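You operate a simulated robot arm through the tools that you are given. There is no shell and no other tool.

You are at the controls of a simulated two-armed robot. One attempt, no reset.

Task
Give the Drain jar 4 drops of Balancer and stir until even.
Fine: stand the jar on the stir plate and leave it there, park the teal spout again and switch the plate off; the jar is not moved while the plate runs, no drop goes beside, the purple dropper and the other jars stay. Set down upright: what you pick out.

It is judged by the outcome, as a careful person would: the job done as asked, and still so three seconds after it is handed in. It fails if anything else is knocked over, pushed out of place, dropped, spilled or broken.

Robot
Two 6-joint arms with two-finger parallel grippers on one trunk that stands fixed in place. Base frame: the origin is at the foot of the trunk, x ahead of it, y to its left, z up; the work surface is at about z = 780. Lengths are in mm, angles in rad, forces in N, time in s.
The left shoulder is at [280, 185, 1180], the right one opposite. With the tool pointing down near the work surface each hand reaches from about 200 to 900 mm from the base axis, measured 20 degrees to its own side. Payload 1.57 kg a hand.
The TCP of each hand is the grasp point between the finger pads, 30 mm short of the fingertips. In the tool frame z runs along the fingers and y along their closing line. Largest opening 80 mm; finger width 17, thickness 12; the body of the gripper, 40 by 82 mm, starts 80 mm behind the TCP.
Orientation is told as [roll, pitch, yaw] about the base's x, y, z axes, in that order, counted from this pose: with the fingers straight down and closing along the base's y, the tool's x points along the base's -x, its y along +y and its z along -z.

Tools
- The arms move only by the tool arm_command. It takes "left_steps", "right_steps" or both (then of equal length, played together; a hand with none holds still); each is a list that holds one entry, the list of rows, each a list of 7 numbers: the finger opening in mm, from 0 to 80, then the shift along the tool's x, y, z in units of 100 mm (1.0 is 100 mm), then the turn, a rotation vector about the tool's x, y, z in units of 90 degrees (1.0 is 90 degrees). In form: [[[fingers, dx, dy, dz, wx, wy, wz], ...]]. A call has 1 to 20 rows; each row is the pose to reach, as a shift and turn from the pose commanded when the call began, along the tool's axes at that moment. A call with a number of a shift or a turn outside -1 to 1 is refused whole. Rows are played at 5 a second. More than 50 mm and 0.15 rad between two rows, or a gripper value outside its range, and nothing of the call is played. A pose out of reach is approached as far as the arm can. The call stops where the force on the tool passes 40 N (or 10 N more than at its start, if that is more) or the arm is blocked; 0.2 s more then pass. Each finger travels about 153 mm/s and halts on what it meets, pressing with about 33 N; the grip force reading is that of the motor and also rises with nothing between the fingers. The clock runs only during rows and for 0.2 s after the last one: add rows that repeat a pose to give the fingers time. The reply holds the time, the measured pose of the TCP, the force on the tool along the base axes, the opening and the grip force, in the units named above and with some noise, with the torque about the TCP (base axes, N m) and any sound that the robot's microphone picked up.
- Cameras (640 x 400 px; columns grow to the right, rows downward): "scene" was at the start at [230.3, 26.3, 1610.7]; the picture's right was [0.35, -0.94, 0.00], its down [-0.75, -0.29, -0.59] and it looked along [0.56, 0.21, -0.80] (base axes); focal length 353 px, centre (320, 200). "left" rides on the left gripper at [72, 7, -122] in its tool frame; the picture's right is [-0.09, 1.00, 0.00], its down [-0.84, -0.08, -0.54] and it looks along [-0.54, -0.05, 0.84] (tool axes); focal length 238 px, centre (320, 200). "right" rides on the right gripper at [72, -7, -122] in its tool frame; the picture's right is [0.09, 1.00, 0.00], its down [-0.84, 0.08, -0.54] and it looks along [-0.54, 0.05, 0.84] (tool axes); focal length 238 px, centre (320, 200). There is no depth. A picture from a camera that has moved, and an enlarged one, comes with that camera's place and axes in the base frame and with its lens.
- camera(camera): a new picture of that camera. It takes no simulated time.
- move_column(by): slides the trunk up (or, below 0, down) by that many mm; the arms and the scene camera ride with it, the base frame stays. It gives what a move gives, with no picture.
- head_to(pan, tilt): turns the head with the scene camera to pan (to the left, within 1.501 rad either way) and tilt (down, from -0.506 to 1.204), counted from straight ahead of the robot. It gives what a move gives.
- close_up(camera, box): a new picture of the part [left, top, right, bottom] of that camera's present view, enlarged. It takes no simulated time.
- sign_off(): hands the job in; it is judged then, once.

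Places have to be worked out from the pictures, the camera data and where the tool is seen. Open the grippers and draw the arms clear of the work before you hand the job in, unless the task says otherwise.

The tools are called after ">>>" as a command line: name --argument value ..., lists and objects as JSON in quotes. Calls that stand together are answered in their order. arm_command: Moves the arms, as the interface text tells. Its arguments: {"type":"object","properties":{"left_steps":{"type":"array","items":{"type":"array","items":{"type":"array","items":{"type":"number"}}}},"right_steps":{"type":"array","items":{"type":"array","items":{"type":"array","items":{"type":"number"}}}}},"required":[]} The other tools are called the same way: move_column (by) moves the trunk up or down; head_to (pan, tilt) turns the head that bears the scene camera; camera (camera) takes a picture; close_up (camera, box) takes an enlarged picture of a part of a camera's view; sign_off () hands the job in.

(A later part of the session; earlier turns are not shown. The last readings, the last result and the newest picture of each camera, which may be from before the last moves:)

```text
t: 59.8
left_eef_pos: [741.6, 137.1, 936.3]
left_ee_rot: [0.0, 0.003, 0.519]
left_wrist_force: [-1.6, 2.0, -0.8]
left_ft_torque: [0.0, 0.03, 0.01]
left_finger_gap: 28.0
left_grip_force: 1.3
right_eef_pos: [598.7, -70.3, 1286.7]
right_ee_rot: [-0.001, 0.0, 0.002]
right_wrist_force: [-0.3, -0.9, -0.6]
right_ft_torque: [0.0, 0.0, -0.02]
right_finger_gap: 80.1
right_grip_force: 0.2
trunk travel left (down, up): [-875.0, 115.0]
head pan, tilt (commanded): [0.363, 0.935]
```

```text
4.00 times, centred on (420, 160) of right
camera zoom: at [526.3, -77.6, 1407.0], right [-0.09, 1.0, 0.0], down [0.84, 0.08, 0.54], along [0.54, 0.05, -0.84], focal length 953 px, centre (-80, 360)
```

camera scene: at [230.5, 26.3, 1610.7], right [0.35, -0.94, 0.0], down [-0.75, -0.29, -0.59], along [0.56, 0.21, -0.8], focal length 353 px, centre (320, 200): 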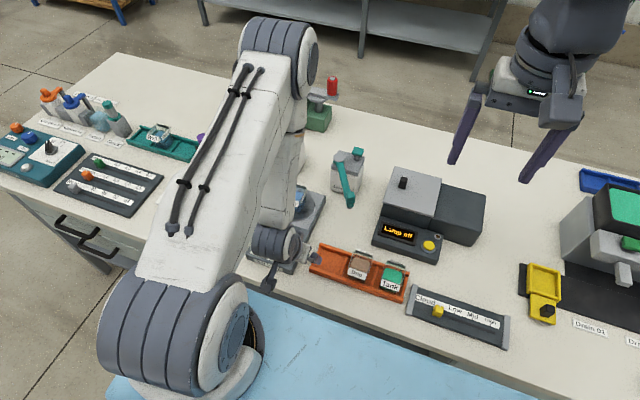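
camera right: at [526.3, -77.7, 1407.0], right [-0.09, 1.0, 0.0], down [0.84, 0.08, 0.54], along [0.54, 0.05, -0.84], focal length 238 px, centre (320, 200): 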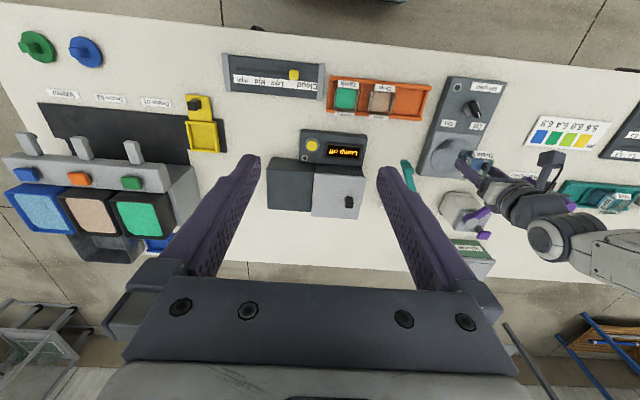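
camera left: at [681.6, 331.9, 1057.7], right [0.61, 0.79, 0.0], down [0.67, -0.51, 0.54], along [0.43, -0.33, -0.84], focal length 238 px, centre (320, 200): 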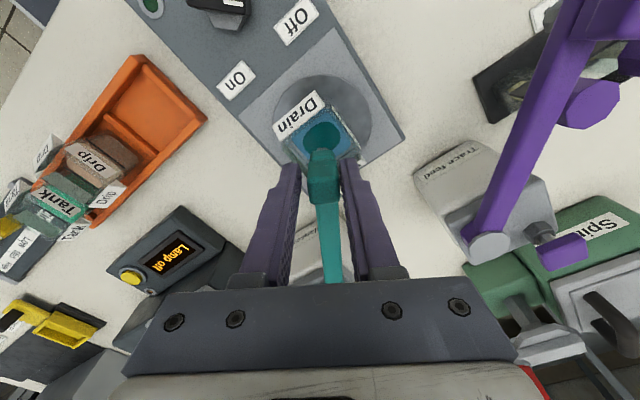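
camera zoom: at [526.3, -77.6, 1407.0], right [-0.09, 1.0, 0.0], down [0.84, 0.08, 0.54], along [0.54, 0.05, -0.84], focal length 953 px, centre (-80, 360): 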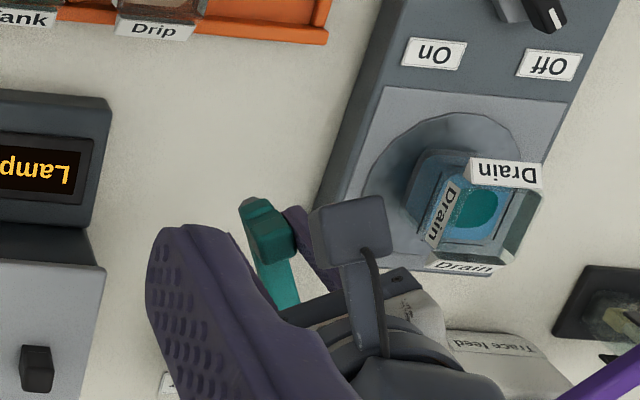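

The finger gap opened slightly to 28 mm with about 2.5 N, so the spout is at its park stop. The right view shows it where it started. I'll open and rise.

>>> arm_command --left_steps '[[[32, 0, 0, 0, 0, 0, 0], [40, 0, 0, 0, 0, 0, 0], [40, 0, 0, -0.15, 0, 0, 0], [40, 0, 0, -0.4, 0, 0, 0], [40, 0, 0, -0.7, 0, 0, 0], [40, 0, 0, -0.9, 0, 0, 0], [40, 0, 0, -0.9, 0, 0, 0]]]'

>>> close_up --camera "scene" --box '[310, 140, 400, 215]'

>>> close_up --camera "right" --box '[370, 110, 470, 210]'

>>> camera --camera "left"

```text
t: 61.4
left_eef_pos: [741.4, 136.5, 1027.0]
left_ee_rot: [-0.002, 0.0, 0.518]
left_wrist_force: [0.2, -0.1, 0.5]
left_ft_torque: [-0.03, 0.02, -0.06]
left_finger_gap: 39.9
left_grip_force: 0.1
right_eef_pos: [597.3, -71.5, 1286.5]
right_ee_rot: [-0.002, -0.001, 0.0]
right_wrist_force: [0.1, -0.1, 0.1]
right_ft_torque: [0.02, -0.01, 0.03]
right_finger_gap: 80.1
right_grip_force: 0.0
trunk travel left (down, up): [-875.0, 115.0]
head pan, tilt (commanded): [0.363, 0.935]
```

```text
5.33 times, centred on (355, 178) of scene
camera zoom: at [230.2, 26.2, 1610.7], right [0.35, -0.94, 0.0], down [-0.75, -0.29, -0.59], along [0.56, 0.21, -0.8], focal length 1881 px, centre (133, 320)
```

zoom: 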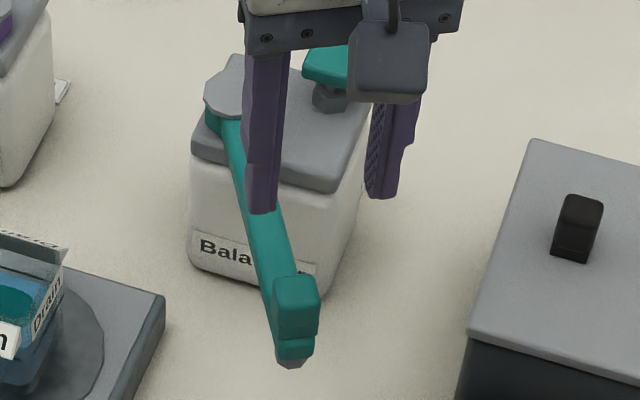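

```text
4.00 times, centred on (420, 160) of right
camera zoom: at [526.2, -77.8, 1407.0], right [-0.09, 1.0, 0.0], down [0.84, 0.08, 0.54], along [0.54, 0.05, -0.84], focal length 953 px, centre (-80, 360)
```

zoom: 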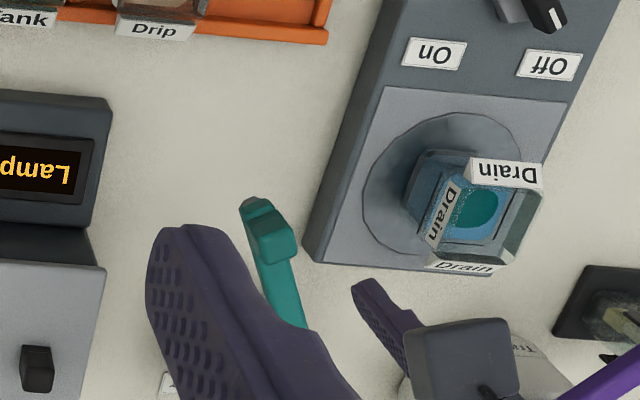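

```text
taken
camera left: at [676.0, 106.1, 1149.4], right [-0.41, 0.91, 0.0], down [0.77, 0.35, 0.54], along [0.49, 0.22, -0.84], focal length 238 px, centre (320, 200)
```

left: 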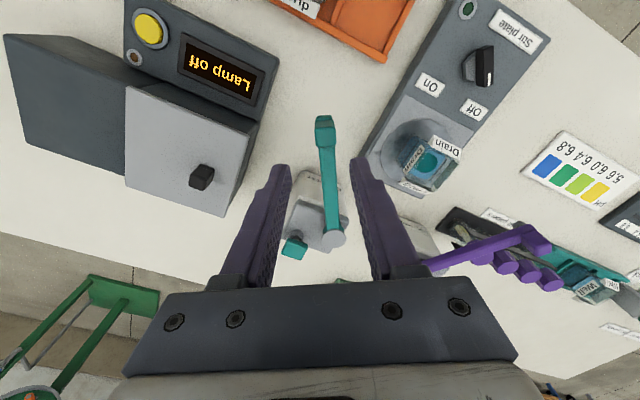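

The spout is parked exactly as at the start. Next is the plate switch, so I'll straighten the hand and move it toward the knob at a safe height.

>>> arm_command --left_steps '[[[40, 0.044, 0.186, 0, 0, 0, 0.066], [40, 0.087, 0.372, 0, 0, 0, 0.132], [40, 0.131, 0.558, 0, 0, 0, 0.198], [40, 0.174, 0.744, 0, 0, 0, 0.264], [40, 0.218, 0.93, 0, 0, 0, 0.3298], [40, 0.218, 0.93, 0, 0, 0, 0.3298]]]'

>>> arm_command --left_steps '[[[40, 0.2, 0.2, 0, 0, 0, 0], [40, 0.4, 0.4, 0, 0, 0, 0], [40, 0.6, 0.6, 0, 0, 0, 0], [40, 0.76, 0.8, 0, 0, 0, 0], [40, 0.76, 0.83, 0, 0, 0, 0], [40, 0.76, 0.83, 0, 0, 0, 0]]]'

>>> camera --camera "left"

>>> camera --camera "scene"

```text
t: 62.8
left_eef_pos: [676.2, 206.0, 1025.4]
left_ee_rot: [0.0, 0.0, -0.002]
left_wrist_force: [0.0, -0.6, 0.1]
left_ft_torque: [0.02, 0.03, 0.0]
left_finger_gap: 40.1
left_grip_force: 0.1
right_eef_pos: [597.9, -70.3, 1286.5]
right_ee_rot: [-0.001, -0.001, 0.0]
right_wrist_force: [-0.2, 0.4, 0.8]
right_ft_torque: [0.0, -0.02, 0.01]
right_finger_gap: 79.9
right_grip_force: 0.0
trunk travel left (down, up): [-875.0, 115.0]
head pan, tilt (commanded): [0.363, 0.935]
```

```text
t: 64.2
left_eef_pos: [600.0, 289.2, 1026.4]
left_ee_rot: [0.001, -0.002, -0.001]
left_wrist_force: [0.5, -0.9, -0.4]
left_ft_torque: [-0.02, 0.02, -0.02]
left_finger_gap: 40.0
left_grip_force: 0.1
right_eef_pos: [598.3, -70.4, 1285.6]
right_ee_rot: [0.001, 0.001, 0.0]
right_wrist_force: [0.0, 0.4, 0.0]
right_ft_torque: [0.02, 0.01, -0.01]
right_finger_gap: 80.0
right_grip_force: 0.1
trunk travel left (down, up): [-875.0, 115.0]
head pan, tilt (commanded): [0.363, 0.935]
```

```text
taken
camera left: at [527.9, 295.8, 1147.5], right [0.09, 1.0, 0.0], down [0.84, -0.08, 0.54], along [0.54, -0.05, -0.84], focal length 238 px, centre (320, 200)
```

left: 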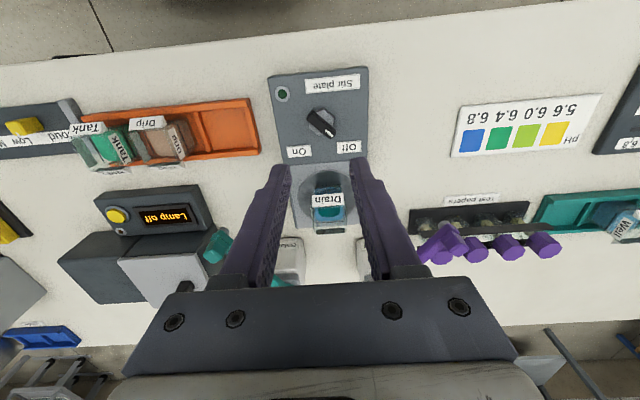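

```text
taken
camera scene: at [230.4, 26.2, 1610.7], right [0.35, -0.94, 0.0], down [-0.75, -0.29, -0.59], along [0.56, 0.21, -0.8], focal length 353 px, centre (320, 200)
```

scene: 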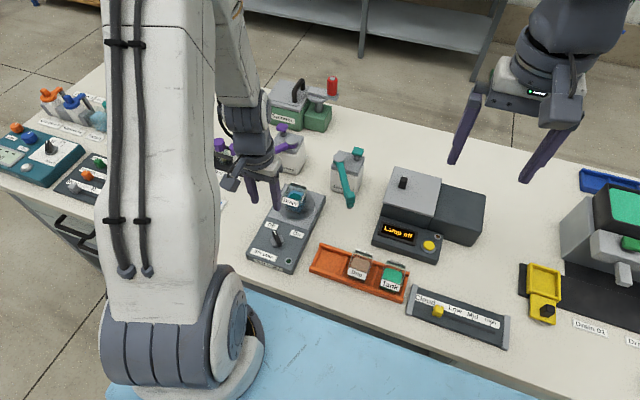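

Now I'll zoom on the knob from the left and scene cameras to locate the bar and its angle.

>>> close_up --camera "left" --box '[270, 75, 370, 165]'

>>> close_up --camera "left" --box '[295, 95, 345, 145]'

>>> close_up --camera "scene" --box '[250, 215, 310, 265]'

```text
4.44 times, centred on (320, 120) of left
camera zoom: at [527.9, 295.8, 1147.5], right [0.09, 1.0, 0.0], down [0.84, -0.08, 0.54], along [0.54, -0.05, -0.84], focal length 1059 px, centre (320, 556)
```

zoom: 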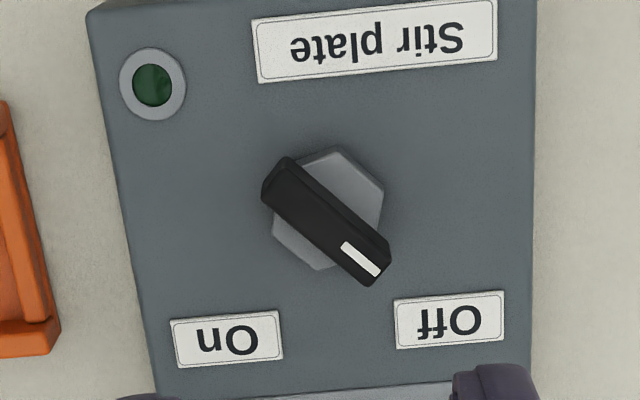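

```text
8.00 times, centred on (320, 120) of left
camera zoom: at [527.9, 295.8, 1147.5], right [0.09, 1.0, 0.0], down [0.84, -0.08, 0.54], along [0.54, -0.05, -0.84], focal length 1907 px, centre (320, 840)
```

zoom: 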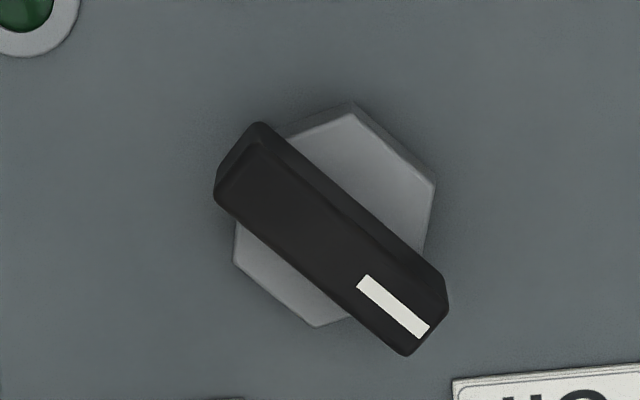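

```text
8.00 times, centred on (280, 240) of scene
camera zoom: at [230.4, 26.2, 1610.7], right [0.35, -0.94, 0.0], down [-0.75, -0.29, -0.59], along [0.56, 0.21, -0.8], focal length 2822 px, centre (640, -120)
```

zoom: 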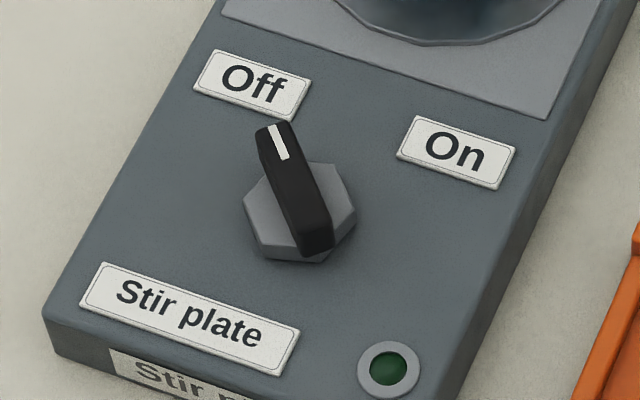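

The knob bar is about 40 mm long, points at 45° (Off), and is centred near (616, 290.4) with its top at z about 830. On is a 90° clockwise turn. I'll yaw the hand to +45° above it and check alignment.

>>> arm_command --left_steps '[[[40, -0.03, 0, 0, 0, 0, -0.08], [40, -0.06, 0.01, 0, 0, 0, -0.16], [40, -0.1, 0.01, 0, 0, 0, -0.24], [40, -0.13, 0.012, 0, 0, 0, -0.32], [36, -0.158, 0.012, 0.1, 0, 0, -0.4], [32, -0.158, 0.012, 0.3, 0, 0, -0.45], [30, -0.158, 0.012, 0.5, 0, 0, -0.5], [30, -0.158, 0.012, 0.7, 0, 0, -0.5], [30, -0.158, 0.012, 0.9, 0, 0, -0.5], [30, -0.158, 0.012, 1.0, 0, 0, -0.5], [30, -0.158, 0.012, 1.0, 0, 0, -0.5]]]'

>>> camera --camera "left"

>>> close_up --camera "left" --box '[250, 80, 390, 220]'

>>> close_up --camera "scene" --box '[230, 180, 330, 280]'

>>> close_up --camera "right" --box '[430, 60, 520, 140]'

```text
t: 66.6
left_eef_pos: [618.6, 291.4, 926.9]
left_ee_rot: [0.002, -0.001, 0.786]
left_wrist_force: [0.3, 0.4, 0.0]
left_ft_torque: [0.01, 0.0, -0.04]
left_finger_gap: 29.8
left_grip_force: 0.0
right_eef_pos: [597.7, -70.9, 1286.0]
right_ee_rot: [0.0, 0.001, -0.001]
right_wrist_force: [0.2, 0.7, -0.1]
right_ft_torque: [0.03, 0.02, 0.0]
right_finger_gap: 79.8
right_grip_force: 0.0
trunk travel left (down, up): [-875.0, 115.0]
head pan, tilt (commanded): [0.363, 0.935]
```

```text
taken
camera left: at [562.4, 244.6, 1047.8], right [-0.64, 0.77, 0.0], down [0.65, 0.54, 0.54], along [0.42, 0.35, -0.84], focal length 238 px, centre (320, 200)
```

left: 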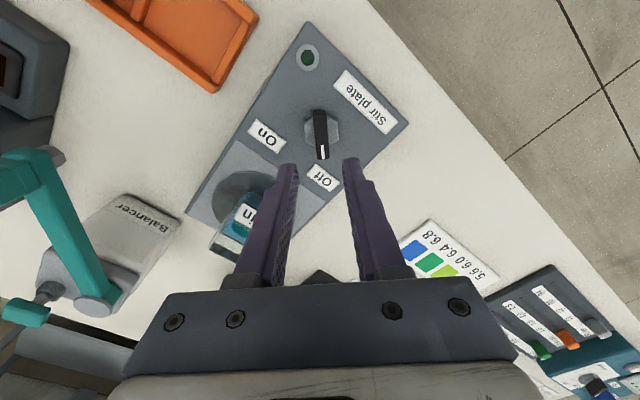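

```text
2.86 times, centred on (320, 150) of left
camera zoom: at [562.4, 244.6, 1047.8], right [-0.64, 0.77, 0.0], down [0.65, 0.54, 0.54], along [0.42, 0.35, -0.84], focal length 681 px, centre (320, 343)
```

zoom: 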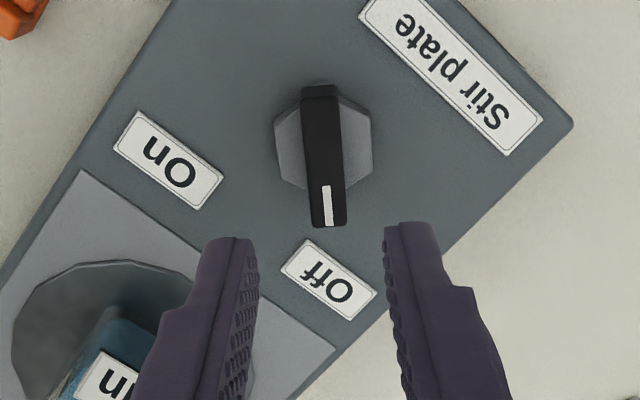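

```text
4.00 times, centred on (280, 230) of scene
camera zoom: at [230.4, 26.2, 1610.7], right [0.35, -0.94, 0.0], down [-0.75, -0.29, -0.59], along [0.56, 0.21, -0.8], focal length 1411 px, centre (480, 80)
```

zoom: 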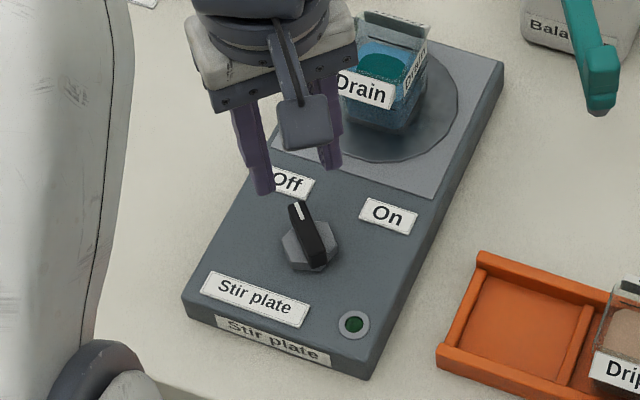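

```text
5.00 times, centred on (475, 100) of right
camera zoom: at [526.3, -77.7, 1407.0], right [-0.09, 1.0, 0.0], down [0.84, 0.08, 0.54], along [0.54, 0.05, -0.84], focal length 1192 px, centre (-455, 700)
```

zoom: 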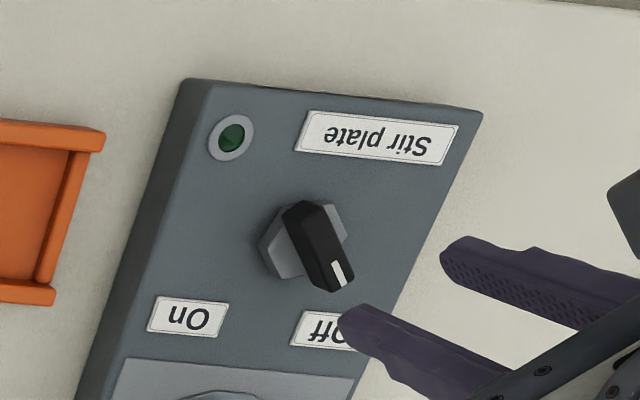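

The knob axis is about (615, 290.4), so I need roughly 2.8 mm along tool x and 2 mm along tool y. I'll correct and descend to just above the bar.

>>> arm_command --left_steps '[[[30, 0.028, 0.02, 0.2, 0, 0, 0], [30, 0.028, 0.02, 0.4, 0, 0, 0], [30, 0.028, 0.02, 0.55, 0, 0, 0], [30, 0.028, 0.02, 0.55, 0, 0, 0]]]'

>>> close_up --camera "left" --box '[270, 110, 370, 200]'

>>> close_up --camera "scene" --box '[240, 200, 310, 270]'

>>> close_up --camera "right" --box '[430, 60, 520, 140]'

```text
t: 67.6
left_eef_pos: [614.6, 290.3, 869.5]
left_ee_rot: [0.001, 0.0, 0.786]
left_wrist_force: [0.2, -0.7, -1.0]
left_ft_torque: [0.01, -0.01, -0.01]
left_finger_gap: 29.9
left_grip_force: 0.1
right_eef_pos: [597.2, -71.3, 1286.8]
right_ee_rot: [0.001, 0.0, -0.001]
right_wrist_force: [-0.1, 0.3, 0.0]
right_ft_torque: [-0.01, 0.01, 0.0]
right_finger_gap: 80.1
right_grip_force: 0.0
trunk travel left (down, up): [-875.0, 115.0]
head pan, tilt (commanded): [0.363, 0.935]
```

```text
4.44 times, centred on (320, 155) of left
camera zoom: at [558.3, 244.1, 991.6], right [-0.64, 0.77, 0.0], down [0.65, 0.54, 0.54], along [0.42, 0.35, -0.84], focal length 1059 px, centre (320, 400)
```

zoom: 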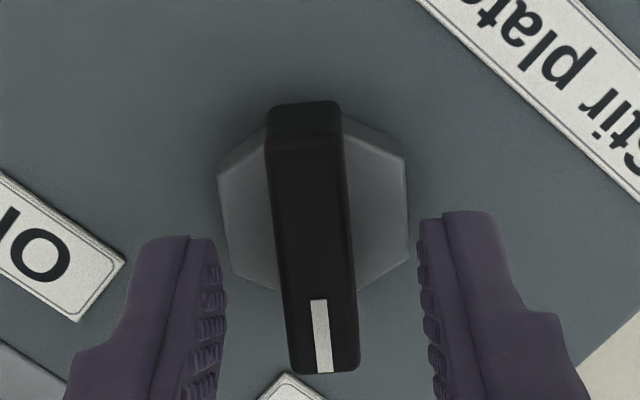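

```text
5.71 times, centred on (275, 235) of scene
camera zoom: at [230.4, 26.3, 1610.7], right [0.35, -0.94, 0.0], down [-0.75, -0.29, -0.59], along [0.56, 0.21, -0.8], focal length 2016 px, centre (577, 0)
```

zoom: 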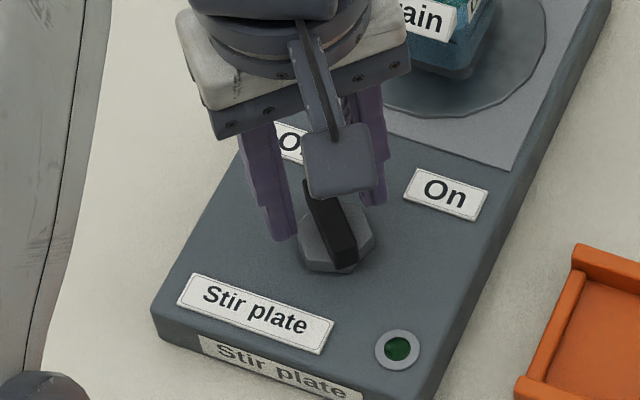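

```text
5.00 times, centred on (475, 100) of right
camera zoom: at [526.3, -77.7, 1407.0], right [-0.09, 1.0, 0.0], down [0.84, 0.08, 0.54], along [0.54, 0.05, -0.84], focal length 1192 px, centre (-455, 700)
```

zoom: 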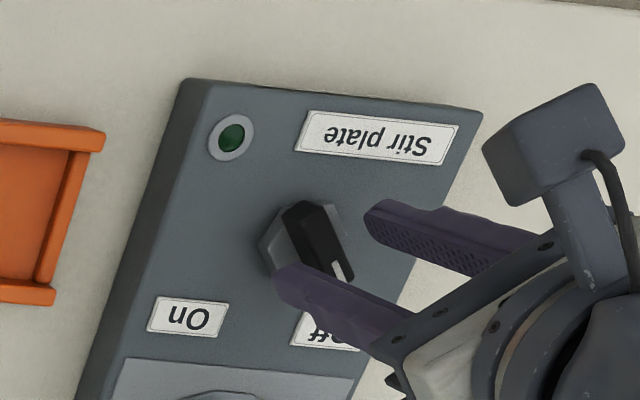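

The bar is aligned with the fingers and about 1 mm off-centre. I'll correct that, lower so the tips reach z about 820 and narrow the cage to 14 mm.

>>> arm_command --left_steps '[[[30, 0, -0.011, 0.06, 0, 0, 0], [30, 0, -0.011, 0.12, 0, 0, 0], [30, 0, -0.011, 0.185, 0, 0, 0], [24, 0, -0.011, 0.185, 0, 0, 0], [18, 0, -0.011, 0.185, 0, 0, 0], [14, 0, -0.011, 0.185, 0, 0, 0], [14, 0, -0.011, 0.185, 0, 0, 0]]]'

>>> close_up --camera "left" --box '[270, 110, 370, 200]'

>>> close_up --camera "scene" --box '[240, 200, 310, 270]'

>>> close_up --camera "right" --box '[430, 60, 520, 140]'

```text
t: 69.2
left_eef_pos: [613.0, 289.4, 854.6]
left_ee_rot: [0.001, 0.001, 0.787]
left_wrist_force: [1.2, -0.1, 0.8]
left_ft_torque: [0.0, -0.02, 0.02]
left_finger_gap: 13.9
left_grip_force: 0.1
right_eef_pos: [597.3, -70.3, 1286.3]
right_ee_rot: [0.0, -0.001, 0.002]
right_wrist_force: [-0.7, -0.4, -0.2]
right_ft_torque: [0.03, 0.01, 0.0]
right_finger_gap: 80.1
right_grip_force: 0.0
trunk travel left (down, up): [-875.0, 115.0]
head pan, tilt (commanded): [0.363, 0.935]
```

```text
4.44 times, centred on (320, 155) of left
camera zoom: at [557.7, 242.7, 975.0], right [-0.64, 0.77, 0.0], down [0.65, 0.54, 0.54], along [0.42, 0.35, -0.84], focal length 1059 px, centre (320, 400)
```

zoom: 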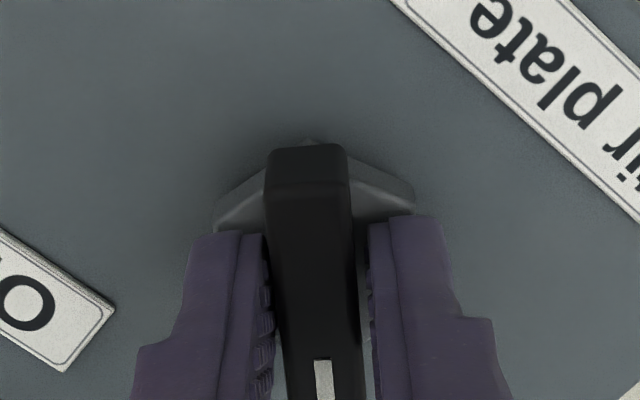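

```text
5.71 times, centred on (275, 235) of scene
camera zoom: at [230.3, 26.2, 1610.7], right [0.35, -0.94, 0.0], down [-0.75, -0.29, -0.59], along [0.56, 0.21, -0.8], focal length 2016 px, centre (577, 0)
```

zoom: 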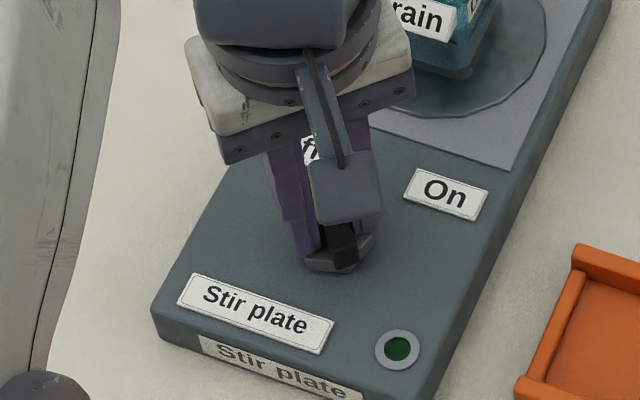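

```text
5.00 times, centred on (475, 100) of right
camera zoom: at [526.3, -77.8, 1407.0], right [-0.09, 1.0, 0.0], down [0.84, 0.08, 0.54], along [0.54, 0.05, -0.84], focal length 1192 px, centre (-455, 700)
```

zoom: 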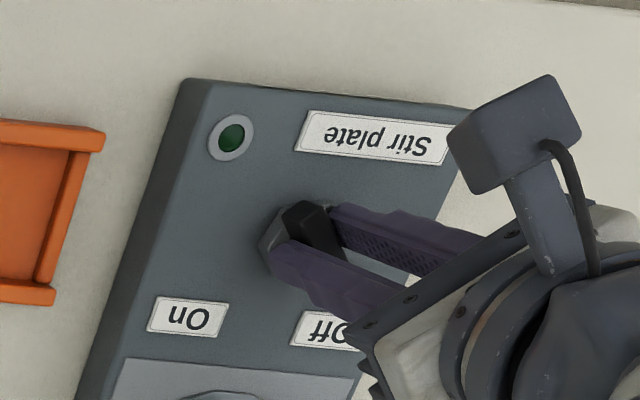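

The cage straddles the bar with overlap of about 7 mm. I'll centre by 1 mm and lower 3 mm more for better purchase.

>>> arm_command --left_steps '[[[14, 0, -0.01, 0.015, 0, 0, 0], [14, 0, -0.01, 0.03, 0, 0, 0], [14, 0, -0.01, 0.03, 0, 0, 0]]]'

>>> close_up --camera "left" --box '[270, 110, 370, 200]'

```text
t: 70.2
left_eef_pos: [613.1, 288.5, 851.2]
left_ee_rot: [-0.001, -0.001, 0.787]
left_wrist_force: [-6.5, 0.1, 26.6]
left_ft_torque: [0.03, 0.29, 0.01]
left_finger_gap: 13.9
left_grip_force: 0.0
right_eef_pos: [597.0, -71.5, 1286.4]
right_ee_rot: [0.002, -0.002, -0.002]
right_wrist_force: [0.1, 0.5, 0.1]
right_ft_torque: [0.02, 0.0, -0.02]
right_finger_gap: 79.8
right_grip_force: 0.0
trunk travel left (down, up): [-875.0, 115.0]
head pan, tilt (commanded): [0.363, 0.935]
stopped in row 3 (left hand): the force on the tool passed its limit at 42 N (the readings are from after the stop); the commanded pose is now the measured one
```

```text
4.44 times, centred on (320, 155) of left
camera zoom: at [558.4, 242.4, 973.6], right [-0.64, 0.77, 0.0], down [0.65, 0.54, 0.54], along [0.42, 0.35, -0.84], focal length 1059 px, centre (320, 400)
```

zoom: 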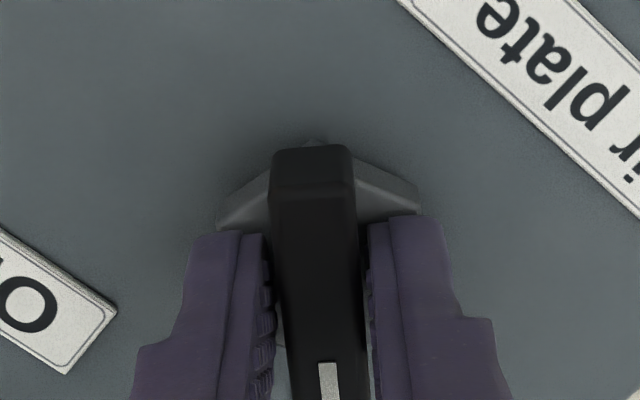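

The tips touched the knob's hex base (42 N, now relaxing), so I'll lift 2.5 mm to clear it. Then I'll turn clockwise in small steps, first 45°.

>>> arm_command --left_steps '[[[14, 0, 0, -0.025, 0, 0, 0], [14, 0, 0, -0.025, 0, 0, 0]]]'

>>> arm_command --left_steps '[[[14, 0, 0, 0, 0, 0, 0.08], [14, 0, 0, 0, 0, 0, 0.16], [14, 0, 0, 0, 0, 0, 0.24], [14, 0, 0, 0, 0, 0, 0.32], [14, 0, 0, 0, 0, 0, 0.4], [14, 0, 0, 0, 0, 0, 0.48], [14, 0, 0, 0, 0, 0, 0.48]]]'

>>> close_up --camera "left" --box '[270, 110, 370, 200]'

>>> close_up --camera "right" --box '[430, 60, 520, 160]'

>>> close_up --camera "scene" --box '[240, 170, 340, 270]'

```text
t: 70.8
left_eef_pos: [614.4, 288.6, 851.5]
left_ee_rot: [0.0, 0.001, 0.787]
left_wrist_force: [0.1, -0.4, -0.1]
left_ft_torque: [0.04, 0.0, -0.02]
left_finger_gap: 14.4
left_grip_force: 0.4
right_eef_pos: [596.9, -71.0, 1285.8]
right_ee_rot: [-0.001, -0.001, 0.0]
right_wrist_force: [-1.1, -0.4, -0.8]
right_ft_torque: [0.03, -0.03, 0.0]
right_finger_gap: 80.1
right_grip_force: 0.0
trunk travel left (down, up): [-875.0, 115.0]
head pan, tilt (commanded): [0.363, 0.935]
```

```text
t: 72.3
left_eef_pos: [616.2, 289.6, 853.7]
left_ee_rot: [0.0, -0.001, 0.03]
left_wrist_force: [-0.7, 2.8, -0.8]
left_ft_torque: [0.02, 0.09, 0.04]
left_finger_gap: 16.4
left_grip_force: 2.1
right_eef_pos: [597.6, -71.0, 1285.8]
right_ee_rot: [0.0, -0.002, 0.001]
right_wrist_force: [0.0, 0.7, 0.4]
right_ft_torque: [-0.01, 0.01, -0.02]
right_finger_gap: 79.9
right_grip_force: 0.0
trunk travel left (down, up): [-875.0, 115.0]
head pan, tilt (commanded): [0.363, 0.935]
```

```text
4.44 times, centred on (320, 155) of left
camera zoom: at [543.4, 293.8, 974.7], right [0.06, 1.0, 0.0], down [0.84, -0.05, 0.54], along [0.54, -0.03, -0.84], focal length 1059 px, centre (320, 400)
```

zoom: 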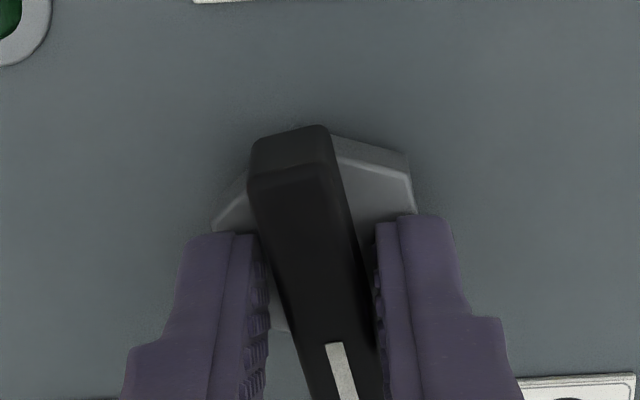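

```text
4.00 times, centred on (475, 110) of right
camera zoom: at [526.3, -77.6, 1407.0], right [-0.09, 1.0, 0.0], down [0.84, 0.08, 0.54], along [0.54, 0.05, -0.84], focal length 953 px, centre (-300, 560)
```

zoom: 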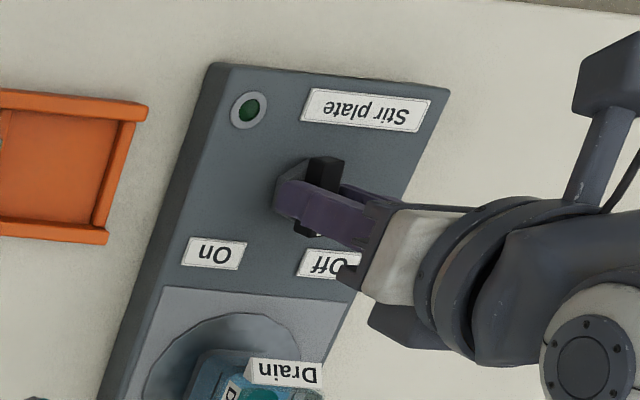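

```text
4.00 times, centred on (290, 220) of scene
camera zoom: at [230.4, 26.4, 1610.7], right [0.35, -0.94, 0.0], down [-0.75, -0.29, -0.59], along [0.56, 0.21, -0.8], focal length 1411 px, centre (440, 120)
```

zoom: 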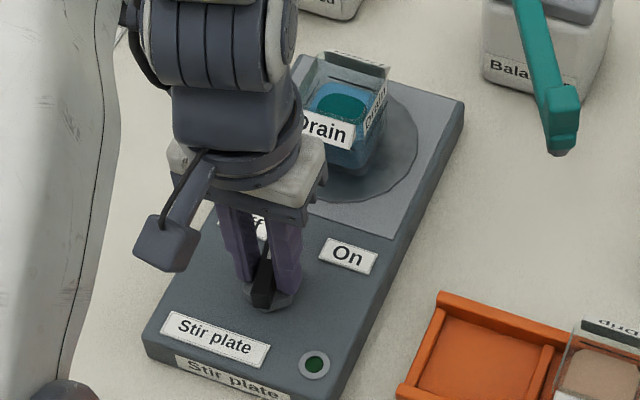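

The knob is turning and lags the fingers by about 10°. I'll continue clockwise another 50° with the cage slightly tighter.

>>> arm_command --left_steps '[[[12, 0, 0, 0, 0, 0, 0.08], [12, 0, 0, 0, 0, 0, 0.16], [12, 0, 0, 0, 0, 0, 0.24], [12, 0, 0, 0, 0, 0, 0.32], [12, 0, 0, 0, 0, 0, 0.4], [12, 0, 0, 0, 0, 0, 0.48], [12, 0, 0, 0, 0, 0, 0.55], [12, 0, 0, 0, 0, 0, 0.55]]]'

>>> close_up --camera "left" --box '[270, 110, 370, 200]'

>>> close_up --camera "right" --box '[430, 60, 520, 160]'

>>> close_up --camera "scene" --box '[240, 170, 340, 270]'

```text
t: 74.2
left_eef_pos: [615.5, 289.0, 854.1]
left_ee_rot: [0.0, -0.001, -0.834]
left_wrist_force: [1.3, -0.2, -0.2]
left_ft_torque: [-0.03, -0.03, 0.04]
left_finger_gap: 13.4
left_grip_force: 0.0
right_eef_pos: [597.7, -71.6, 1286.6]
right_ee_rot: [0.001, -0.001, 0.001]
right_wrist_force: [-0.1, 0.3, 0.9]
right_ft_torque: [0.01, 0.02, 0.05]
right_finger_gap: 80.0
right_grip_force: 0.2
trunk travel left (down, up): [-875.0, 115.0]
head pan, tilt (commanded): [0.363, 0.935]
```

```text
4.44 times, centred on (320, 155) of left
camera zoom: at [571.6, 347.0, 975.1], right [0.8, 0.6, 0.0], down [0.5, -0.67, 0.54], along [0.33, -0.43, -0.84], focal length 1059 px, centre (320, 400)
```

zoom: 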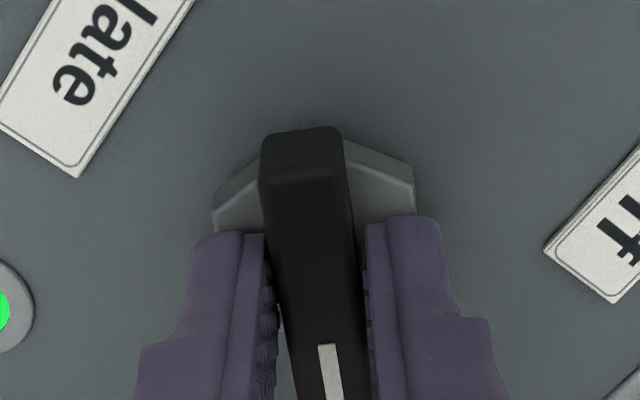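

```text
4.00 times, centred on (475, 110) of right
camera zoom: at [526.3, -77.8, 1407.0], right [-0.09, 1.0, 0.0], down [0.84, 0.08, 0.54], along [0.54, 0.05, -0.84], focal length 953 px, centre (-300, 560)
```

zoom: 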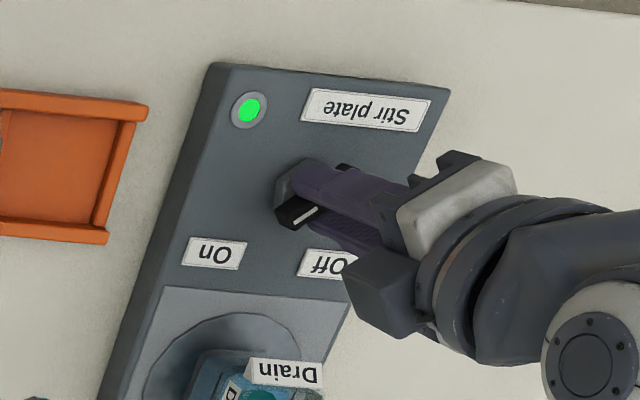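

```text
4.00 times, centred on (290, 220) of scene
camera zoom: at [230.4, 26.3, 1610.7], right [0.35, -0.94, 0.0], down [-0.75, -0.29, -0.59], along [0.56, 0.21, -0.8], focal length 1411 px, centre (440, 120)
```

zoom: 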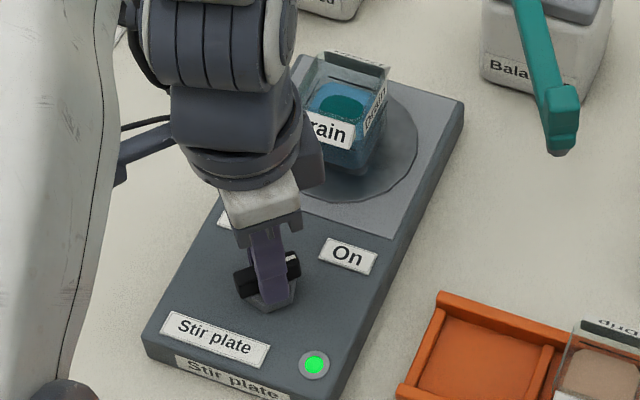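

The plate lamp is green: it's on, with the bar snapped to On. I'll open the cage a little, hold still, and watch the jar while it stirs.

>>> arm_command --left_steps '[[[16, 0, 0, 0, 0, 0, 0], [18, 0, 0, 0, 0, 0, 0], [18, 0, 0, 0, 0, 0, 0], [18, 0, 0, 0, 0, 0, 0], [18, 0, 0, 0, 0, 0, 0], [18, 0, 0, 0, 0, 0, 0], [18, 0, 0, 0, 0, 0, 0], [18, 0, 0, 0, 0, 0, 0], [18, 0, 0, 0, 0, 0, 0], [18, 0, 0, 0, 0, 0, 0]]]'

>>> close_up --camera "scene" --box '[270, 160, 350, 220]'

>>> close_up --camera "right" --box '[430, 120, 510, 190]'

```text
t: 76.3
left_eef_pos: [614.8, 289.4, 853.6]
left_ee_rot: [0.002, -0.001, -0.834]
left_wrist_force: [0.5, 0.4, -0.1]
left_ft_torque: [0.02, -0.02, 0.01]
left_finger_gap: 17.7
left_grip_force: 0.1
right_eef_pos: [598.3, -70.5, 1285.0]
right_ee_rot: [0.001, 0.001, -0.001]
right_wrist_force: [-0.7, -0.4, 0.6]
right_ft_torque: [0.03, 0.0, 0.01]
right_finger_gap: 80.2
right_grip_force: 0.0
trunk travel left (down, up): [-875.0, 115.0]
head pan, tilt (commanded): [0.363, 0.935]
```

```text
6.67 times, centred on (310, 190) of scene
camera zoom: at [230.3, 26.3, 1610.7], right [0.35, -0.94, 0.0], down [-0.75, -0.29, -0.59], along [0.56, 0.21, -0.8], focal length 2352 px, centre (387, 267)
```

zoom: 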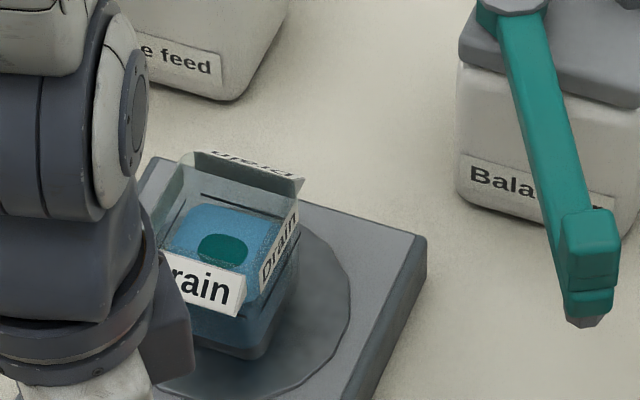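

```text
5.71 times, centred on (470, 155) of right
camera zoom: at [526.3, -77.7, 1407.0], right [-0.09, 1.0, 0.0], down [0.84, 0.08, 0.54], along [0.54, 0.05, -0.84], focal length 1362 px, centre (-537, 457)
```

zoom: 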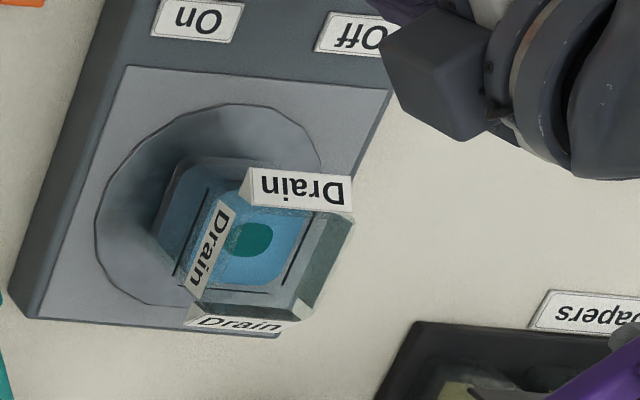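

The teal patch is shrinking as it mixes, and the jar hasn't moved. I'll keep waiting 4 seconds at a time.

>>> arm_command --left_steps '[[[18, 0, 0, 0, 0, 0, 0], [18, 0, 0, 0, 0, 0, 0], [18, 0, 0, 0, 0, 0, 0], [18, 0, 0, 0, 0, 0, 0], [18, 0, 0, 0, 0, 0, 0], [18, 0, 0, 0, 0, 0, 0], [18, 0, 0, 0, 0, 0, 0], [18, 0, 0, 0, 0, 0, 0], [18, 0, 0, 0, 0, 0, 0], [18, 0, 0, 0, 0, 0, 0]]]'

>>> close_up --camera "scene" --box '[270, 160, 350, 220]'

>>> close_up --camera "right" --box '[430, 120, 510, 190]'

```text
t: 78.5
left_eef_pos: [615.2, 289.2, 853.3]
left_ee_rot: [0.0, -0.001, -0.834]
left_wrist_force: [-1.0, -0.2, -0.4]
left_ft_torque: [-0.03, -0.03, 0.02]
left_finger_gap: 17.9
left_grip_force: 0.0
right_eef_pos: [598.0, -71.3, 1285.8]
right_ee_rot: [0.0, -0.001, 0.001]
right_wrist_force: [0.0, 0.2, -0.3]
right_ft_torque: [0.0, -0.02, -0.01]
right_finger_gap: 79.9
right_grip_force: 0.1
trunk travel left (down, up): [-875.0, 115.0]
head pan, tilt (commanded): [0.363, 0.935]
```

```text
6.67 times, centred on (310, 190) of scene
camera zoom: at [230.3, 26.3, 1610.7], right [0.35, -0.94, 0.0], down [-0.75, -0.29, -0.59], along [0.56, 0.21, -0.8], focal length 2352 px, centre (387, 267)
```

zoom: 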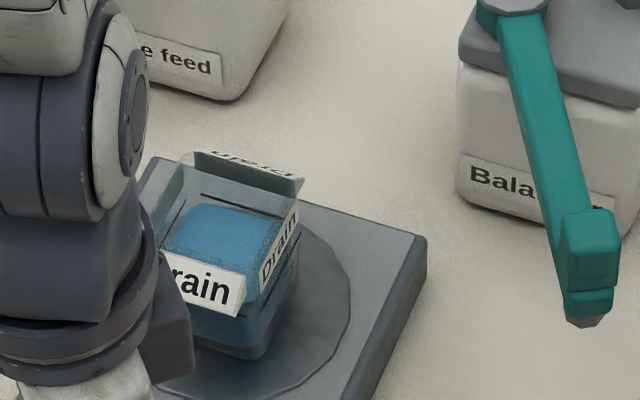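

```text
5.71 times, centred on (470, 155) of right
camera zoom: at [526.3, -77.7, 1407.0], right [-0.09, 1.0, 0.0], down [0.84, 0.08, 0.54], along [0.54, 0.05, -0.84], focal length 1362 px, centre (-537, 457)
```

zoom: 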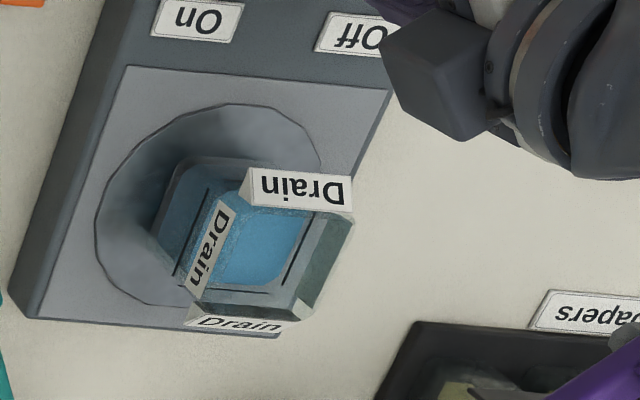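

The patch has disappeared and the colour looks uniform. I'll stir two more seconds for certainty and zoom in to confirm.

>>> arm_command --left_steps '[[[18, 0, 0, 0, 0, 0, 0], [18, 0, 0, 0, 0, 0, 0], [18, 0, 0, 0, 0, 0, 0], [18, 0, 0, 0, 0, 0, 0], [18, 0, 0, 0, 0, 0, 0], [18, 0, 0, 0, 0, 0, 0], [18, 0, 0, 0, 0, 0, 0], [18, 0, 0, 0, 0, 0, 0], [18, 0, 0, 0, 0, 0, 0], [18, 0, 0, 0, 0, 0, 0]]]'

>>> close_up --camera "scene" --box '[280, 170, 320, 210]'

>>> close_up --camera "right" --box '[450, 135, 490, 165]'

>>> close_up --camera "left" --box '[250, 100, 390, 220]'

```text
t: 80.8
left_eef_pos: [616.0, 290.0, 852.7]
left_ee_rot: [0.0, -0.001, -0.831]
left_wrist_force: [-0.3, 0.2, -0.7]
left_ft_torque: [0.04, -0.02, -0.03]
left_finger_gap: 17.9
left_grip_force: 0.0
right_eef_pos: [597.7, -70.9, 1285.9]
right_ee_rot: [-0.001, 0.0, 0.001]
right_wrist_force: [0.0, 0.0, 0.4]
right_ft_torque: [0.0, 0.01, 0.02]
right_finger_gap: 80.0
right_grip_force: 0.0
trunk travel left (down, up): [-875.0, 115.0]
head pan, tilt (commanded): [0.363, 0.935]
```

```text
10.00 times, centred on (300, 190) of scene
camera zoom: at [230.3, 26.3, 1610.7], right [0.35, -0.94, 0.0], down [-0.75, -0.29, -0.59], along [0.56, 0.21, -0.8], focal length 3527 px, centre (520, 300)
```

zoom: 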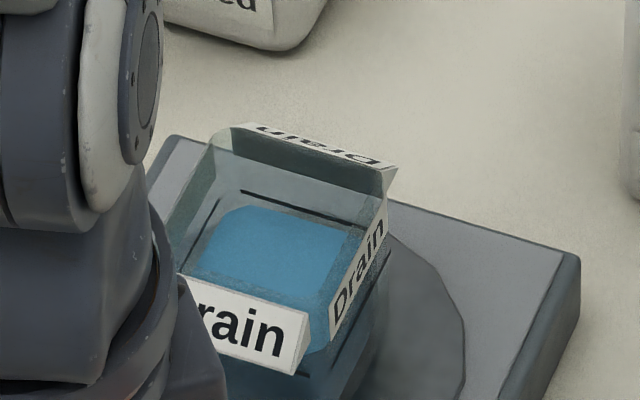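

```text
13.33 times, centred on (470, 150) of right
camera zoom: at [526.3, -77.7, 1407.0], right [-0.09, 1.0, 0.0], down [0.84, 0.08, 0.54], along [0.54, 0.05, -0.84], focal length 3178 px, centre (-1680, 867)
```

zoom: 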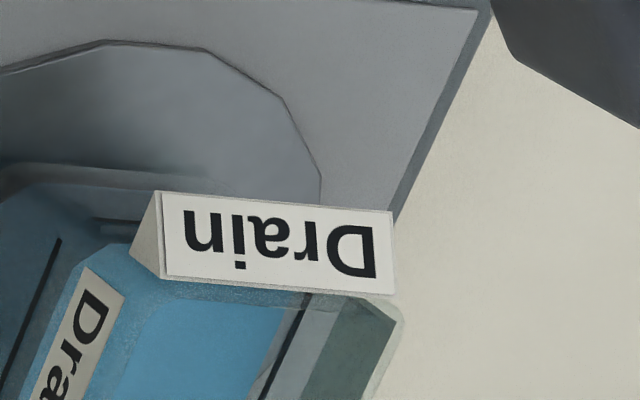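

```text
3.33 times, centred on (320, 160) of left
camera zoom: at [571.3, 347.1, 975.0], right [0.8, 0.6, 0.0], down [0.51, -0.67, 0.54], along [0.33, -0.43, -0.84], focal length 794 px, centre (320, 333)
```

zoom: 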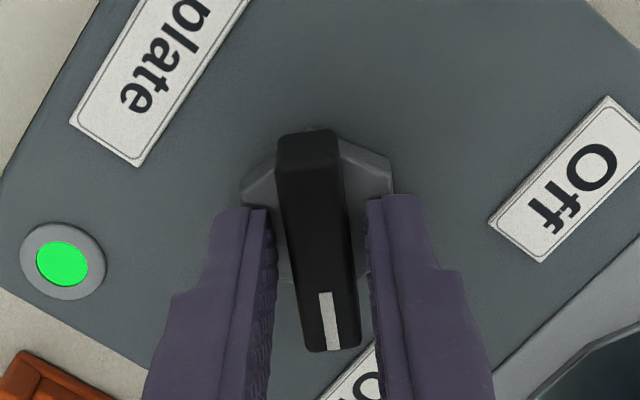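

The liquid is even. Now I'll tighten the cage to about 13 mm and turn the knob counter-clockwise toward Off.

>>> arm_command --left_steps '[[[15, 0, 0, 0, 0, 0, 0], [13, 0, 0, 0, 0, 0, 0], [13, 0, 0, 0, 0, 0, -0.08], [13, 0, 0, 0, 0, 0, -0.16], [13, 0, 0, 0, 0, 0, -0.24], [13, 0, 0, 0, 0, 0, -0.32], [13, 0, 0, 0, 0, 0, -0.4], [13, 0, 0, 0, 0, 0, -0.48], [13, 0, 0, 0, 0, 0, -0.54], [13, 0, 0, 0, 0, 0, -0.54]]]'

>>> close_up --camera "left" --box '[250, 100, 390, 220]'

>>> close_up --camera "scene" --box '[240, 170, 340, 270]'

```text
t: 83.0
left_eef_pos: [615.2, 289.5, 852.6]
left_ee_rot: [0.0, -0.001, 0.017]
left_wrist_force: [2.0, 4.3, -0.1]
left_ft_torque: [0.08, -0.05, -0.06]
left_finger_gap: 16.3
left_grip_force: 1.8
right_eef_pos: [597.9, -71.4, 1286.4]
right_ee_rot: [0.0, 0.0, 0.001]
right_wrist_force: [0.4, -1.0, -0.2]
right_ft_torque: [-0.03, 0.01, -0.01]
right_finger_gap: 79.9
right_grip_force: 0.3
trunk travel left (down, up): [-875.0, 115.0]
head pan, tilt (commanded): [0.363, 0.935]
```

```text
3.33 times, centred on (320, 160) of left
camera zoom: at [543.3, 294.1, 974.2], right [0.07, 1.0, 0.0], down [0.84, -0.06, 0.54], along [0.54, -0.04, -0.84], focal length 794 px, centre (320, 333)
```

zoom: 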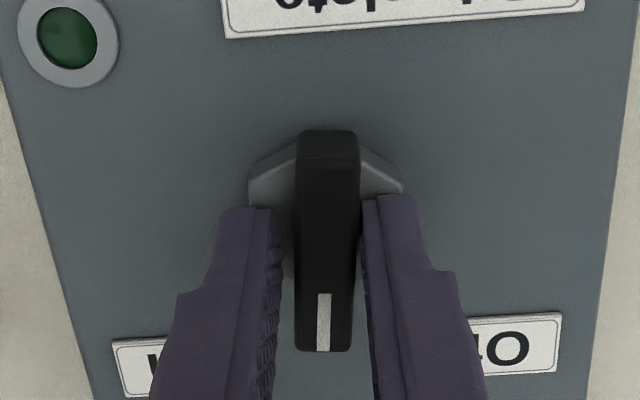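

```text
4.00 times, centred on (290, 220) of scene
camera zoom: at [230.4, 26.5, 1610.7], right [0.35, -0.93, 0.0], down [-0.75, -0.29, -0.59], along [0.56, 0.21, -0.8], focal length 1411 px, centre (440, 120)
```

zoom: 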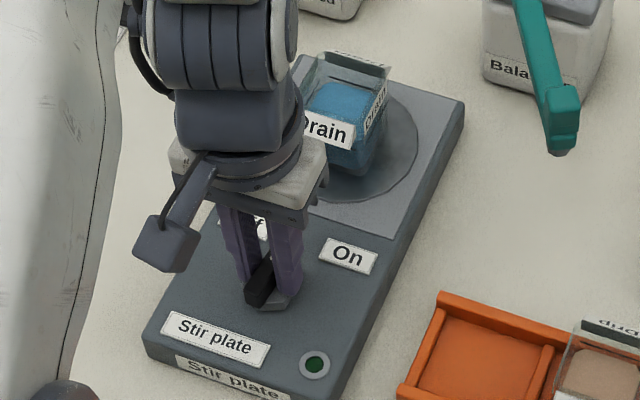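

The lamp has already gone dark. I'll continue turning to bring the pointer fully to the Off mark.

>>> arm_command --left_steps '[[[13, 0, 0, 0, 0, 0, -0.08], [13, 0, 0, 0, 0, 0, -0.16], [13, 0, 0, 0, 0, 0, -0.24], [13, 0, 0, 0, 0, 0, -0.32], [13, 0, 0, 0, 0, 0, -0.4], [13, 0, 0, 0, 0, 0, -0.48], [13, 0, 0, 0, 0, 0, -0.54], [13, 0, 0, 0, 0, 0, -0.54]]]'

>>> close_up --camera "left" --box '[250, 100, 390, 220]'

>>> close_up --camera "scene" --box '[240, 170, 340, 270]'

```text
t: 84.8
left_eef_pos: [615.2, 289.0, 853.7]
left_ee_rot: [0.0, 0.003, 0.866]
left_wrist_force: [-1.0, 0.9, -1.4]
left_ft_torque: [0.01, 0.05, -0.01]
left_finger_gap: 14.4
left_grip_force: 0.4
right_eef_pos: [597.8, -69.2, 1286.3]
right_ee_rot: [0.0, -0.001, -0.001]
right_wrist_force: [-0.1, 0.4, -0.5]
right_ft_torque: [0.01, 0.03, -0.03]
right_finger_gap: 80.2
right_grip_force: 0.1
trunk travel left (down, up): [-875.0, 115.0]
head pan, tilt (commanded): [0.363, 0.935]
```

```text
3.33 times, centred on (320, 160) of left
camera zoom: at [562.6, 238.1, 974.1], right [-0.7, 0.72, 0.0], down [0.6, 0.59, 0.54], along [0.39, 0.38, -0.84], focal length 794 px, centre (320, 333)
```

zoom: 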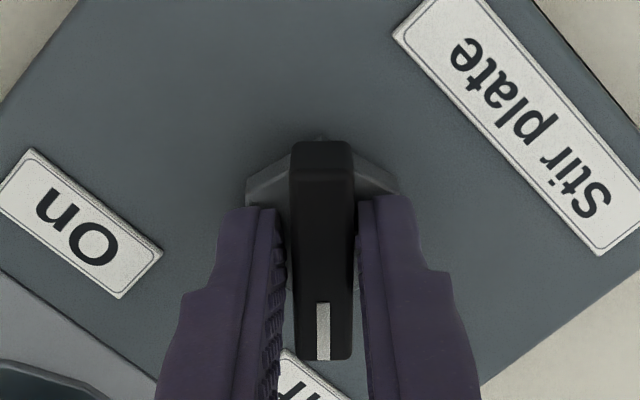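

```text
4.00 times, centred on (290, 220) of scene
camera zoom: at [230.3, 26.4, 1610.7], right [0.35, -0.94, 0.0], down [-0.75, -0.29, -0.59], along [0.56, 0.21, -0.8], focal length 1411 px, centre (440, 120)
```

zoom: 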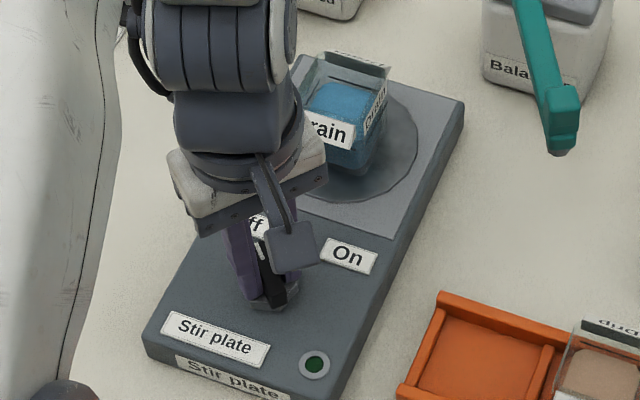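

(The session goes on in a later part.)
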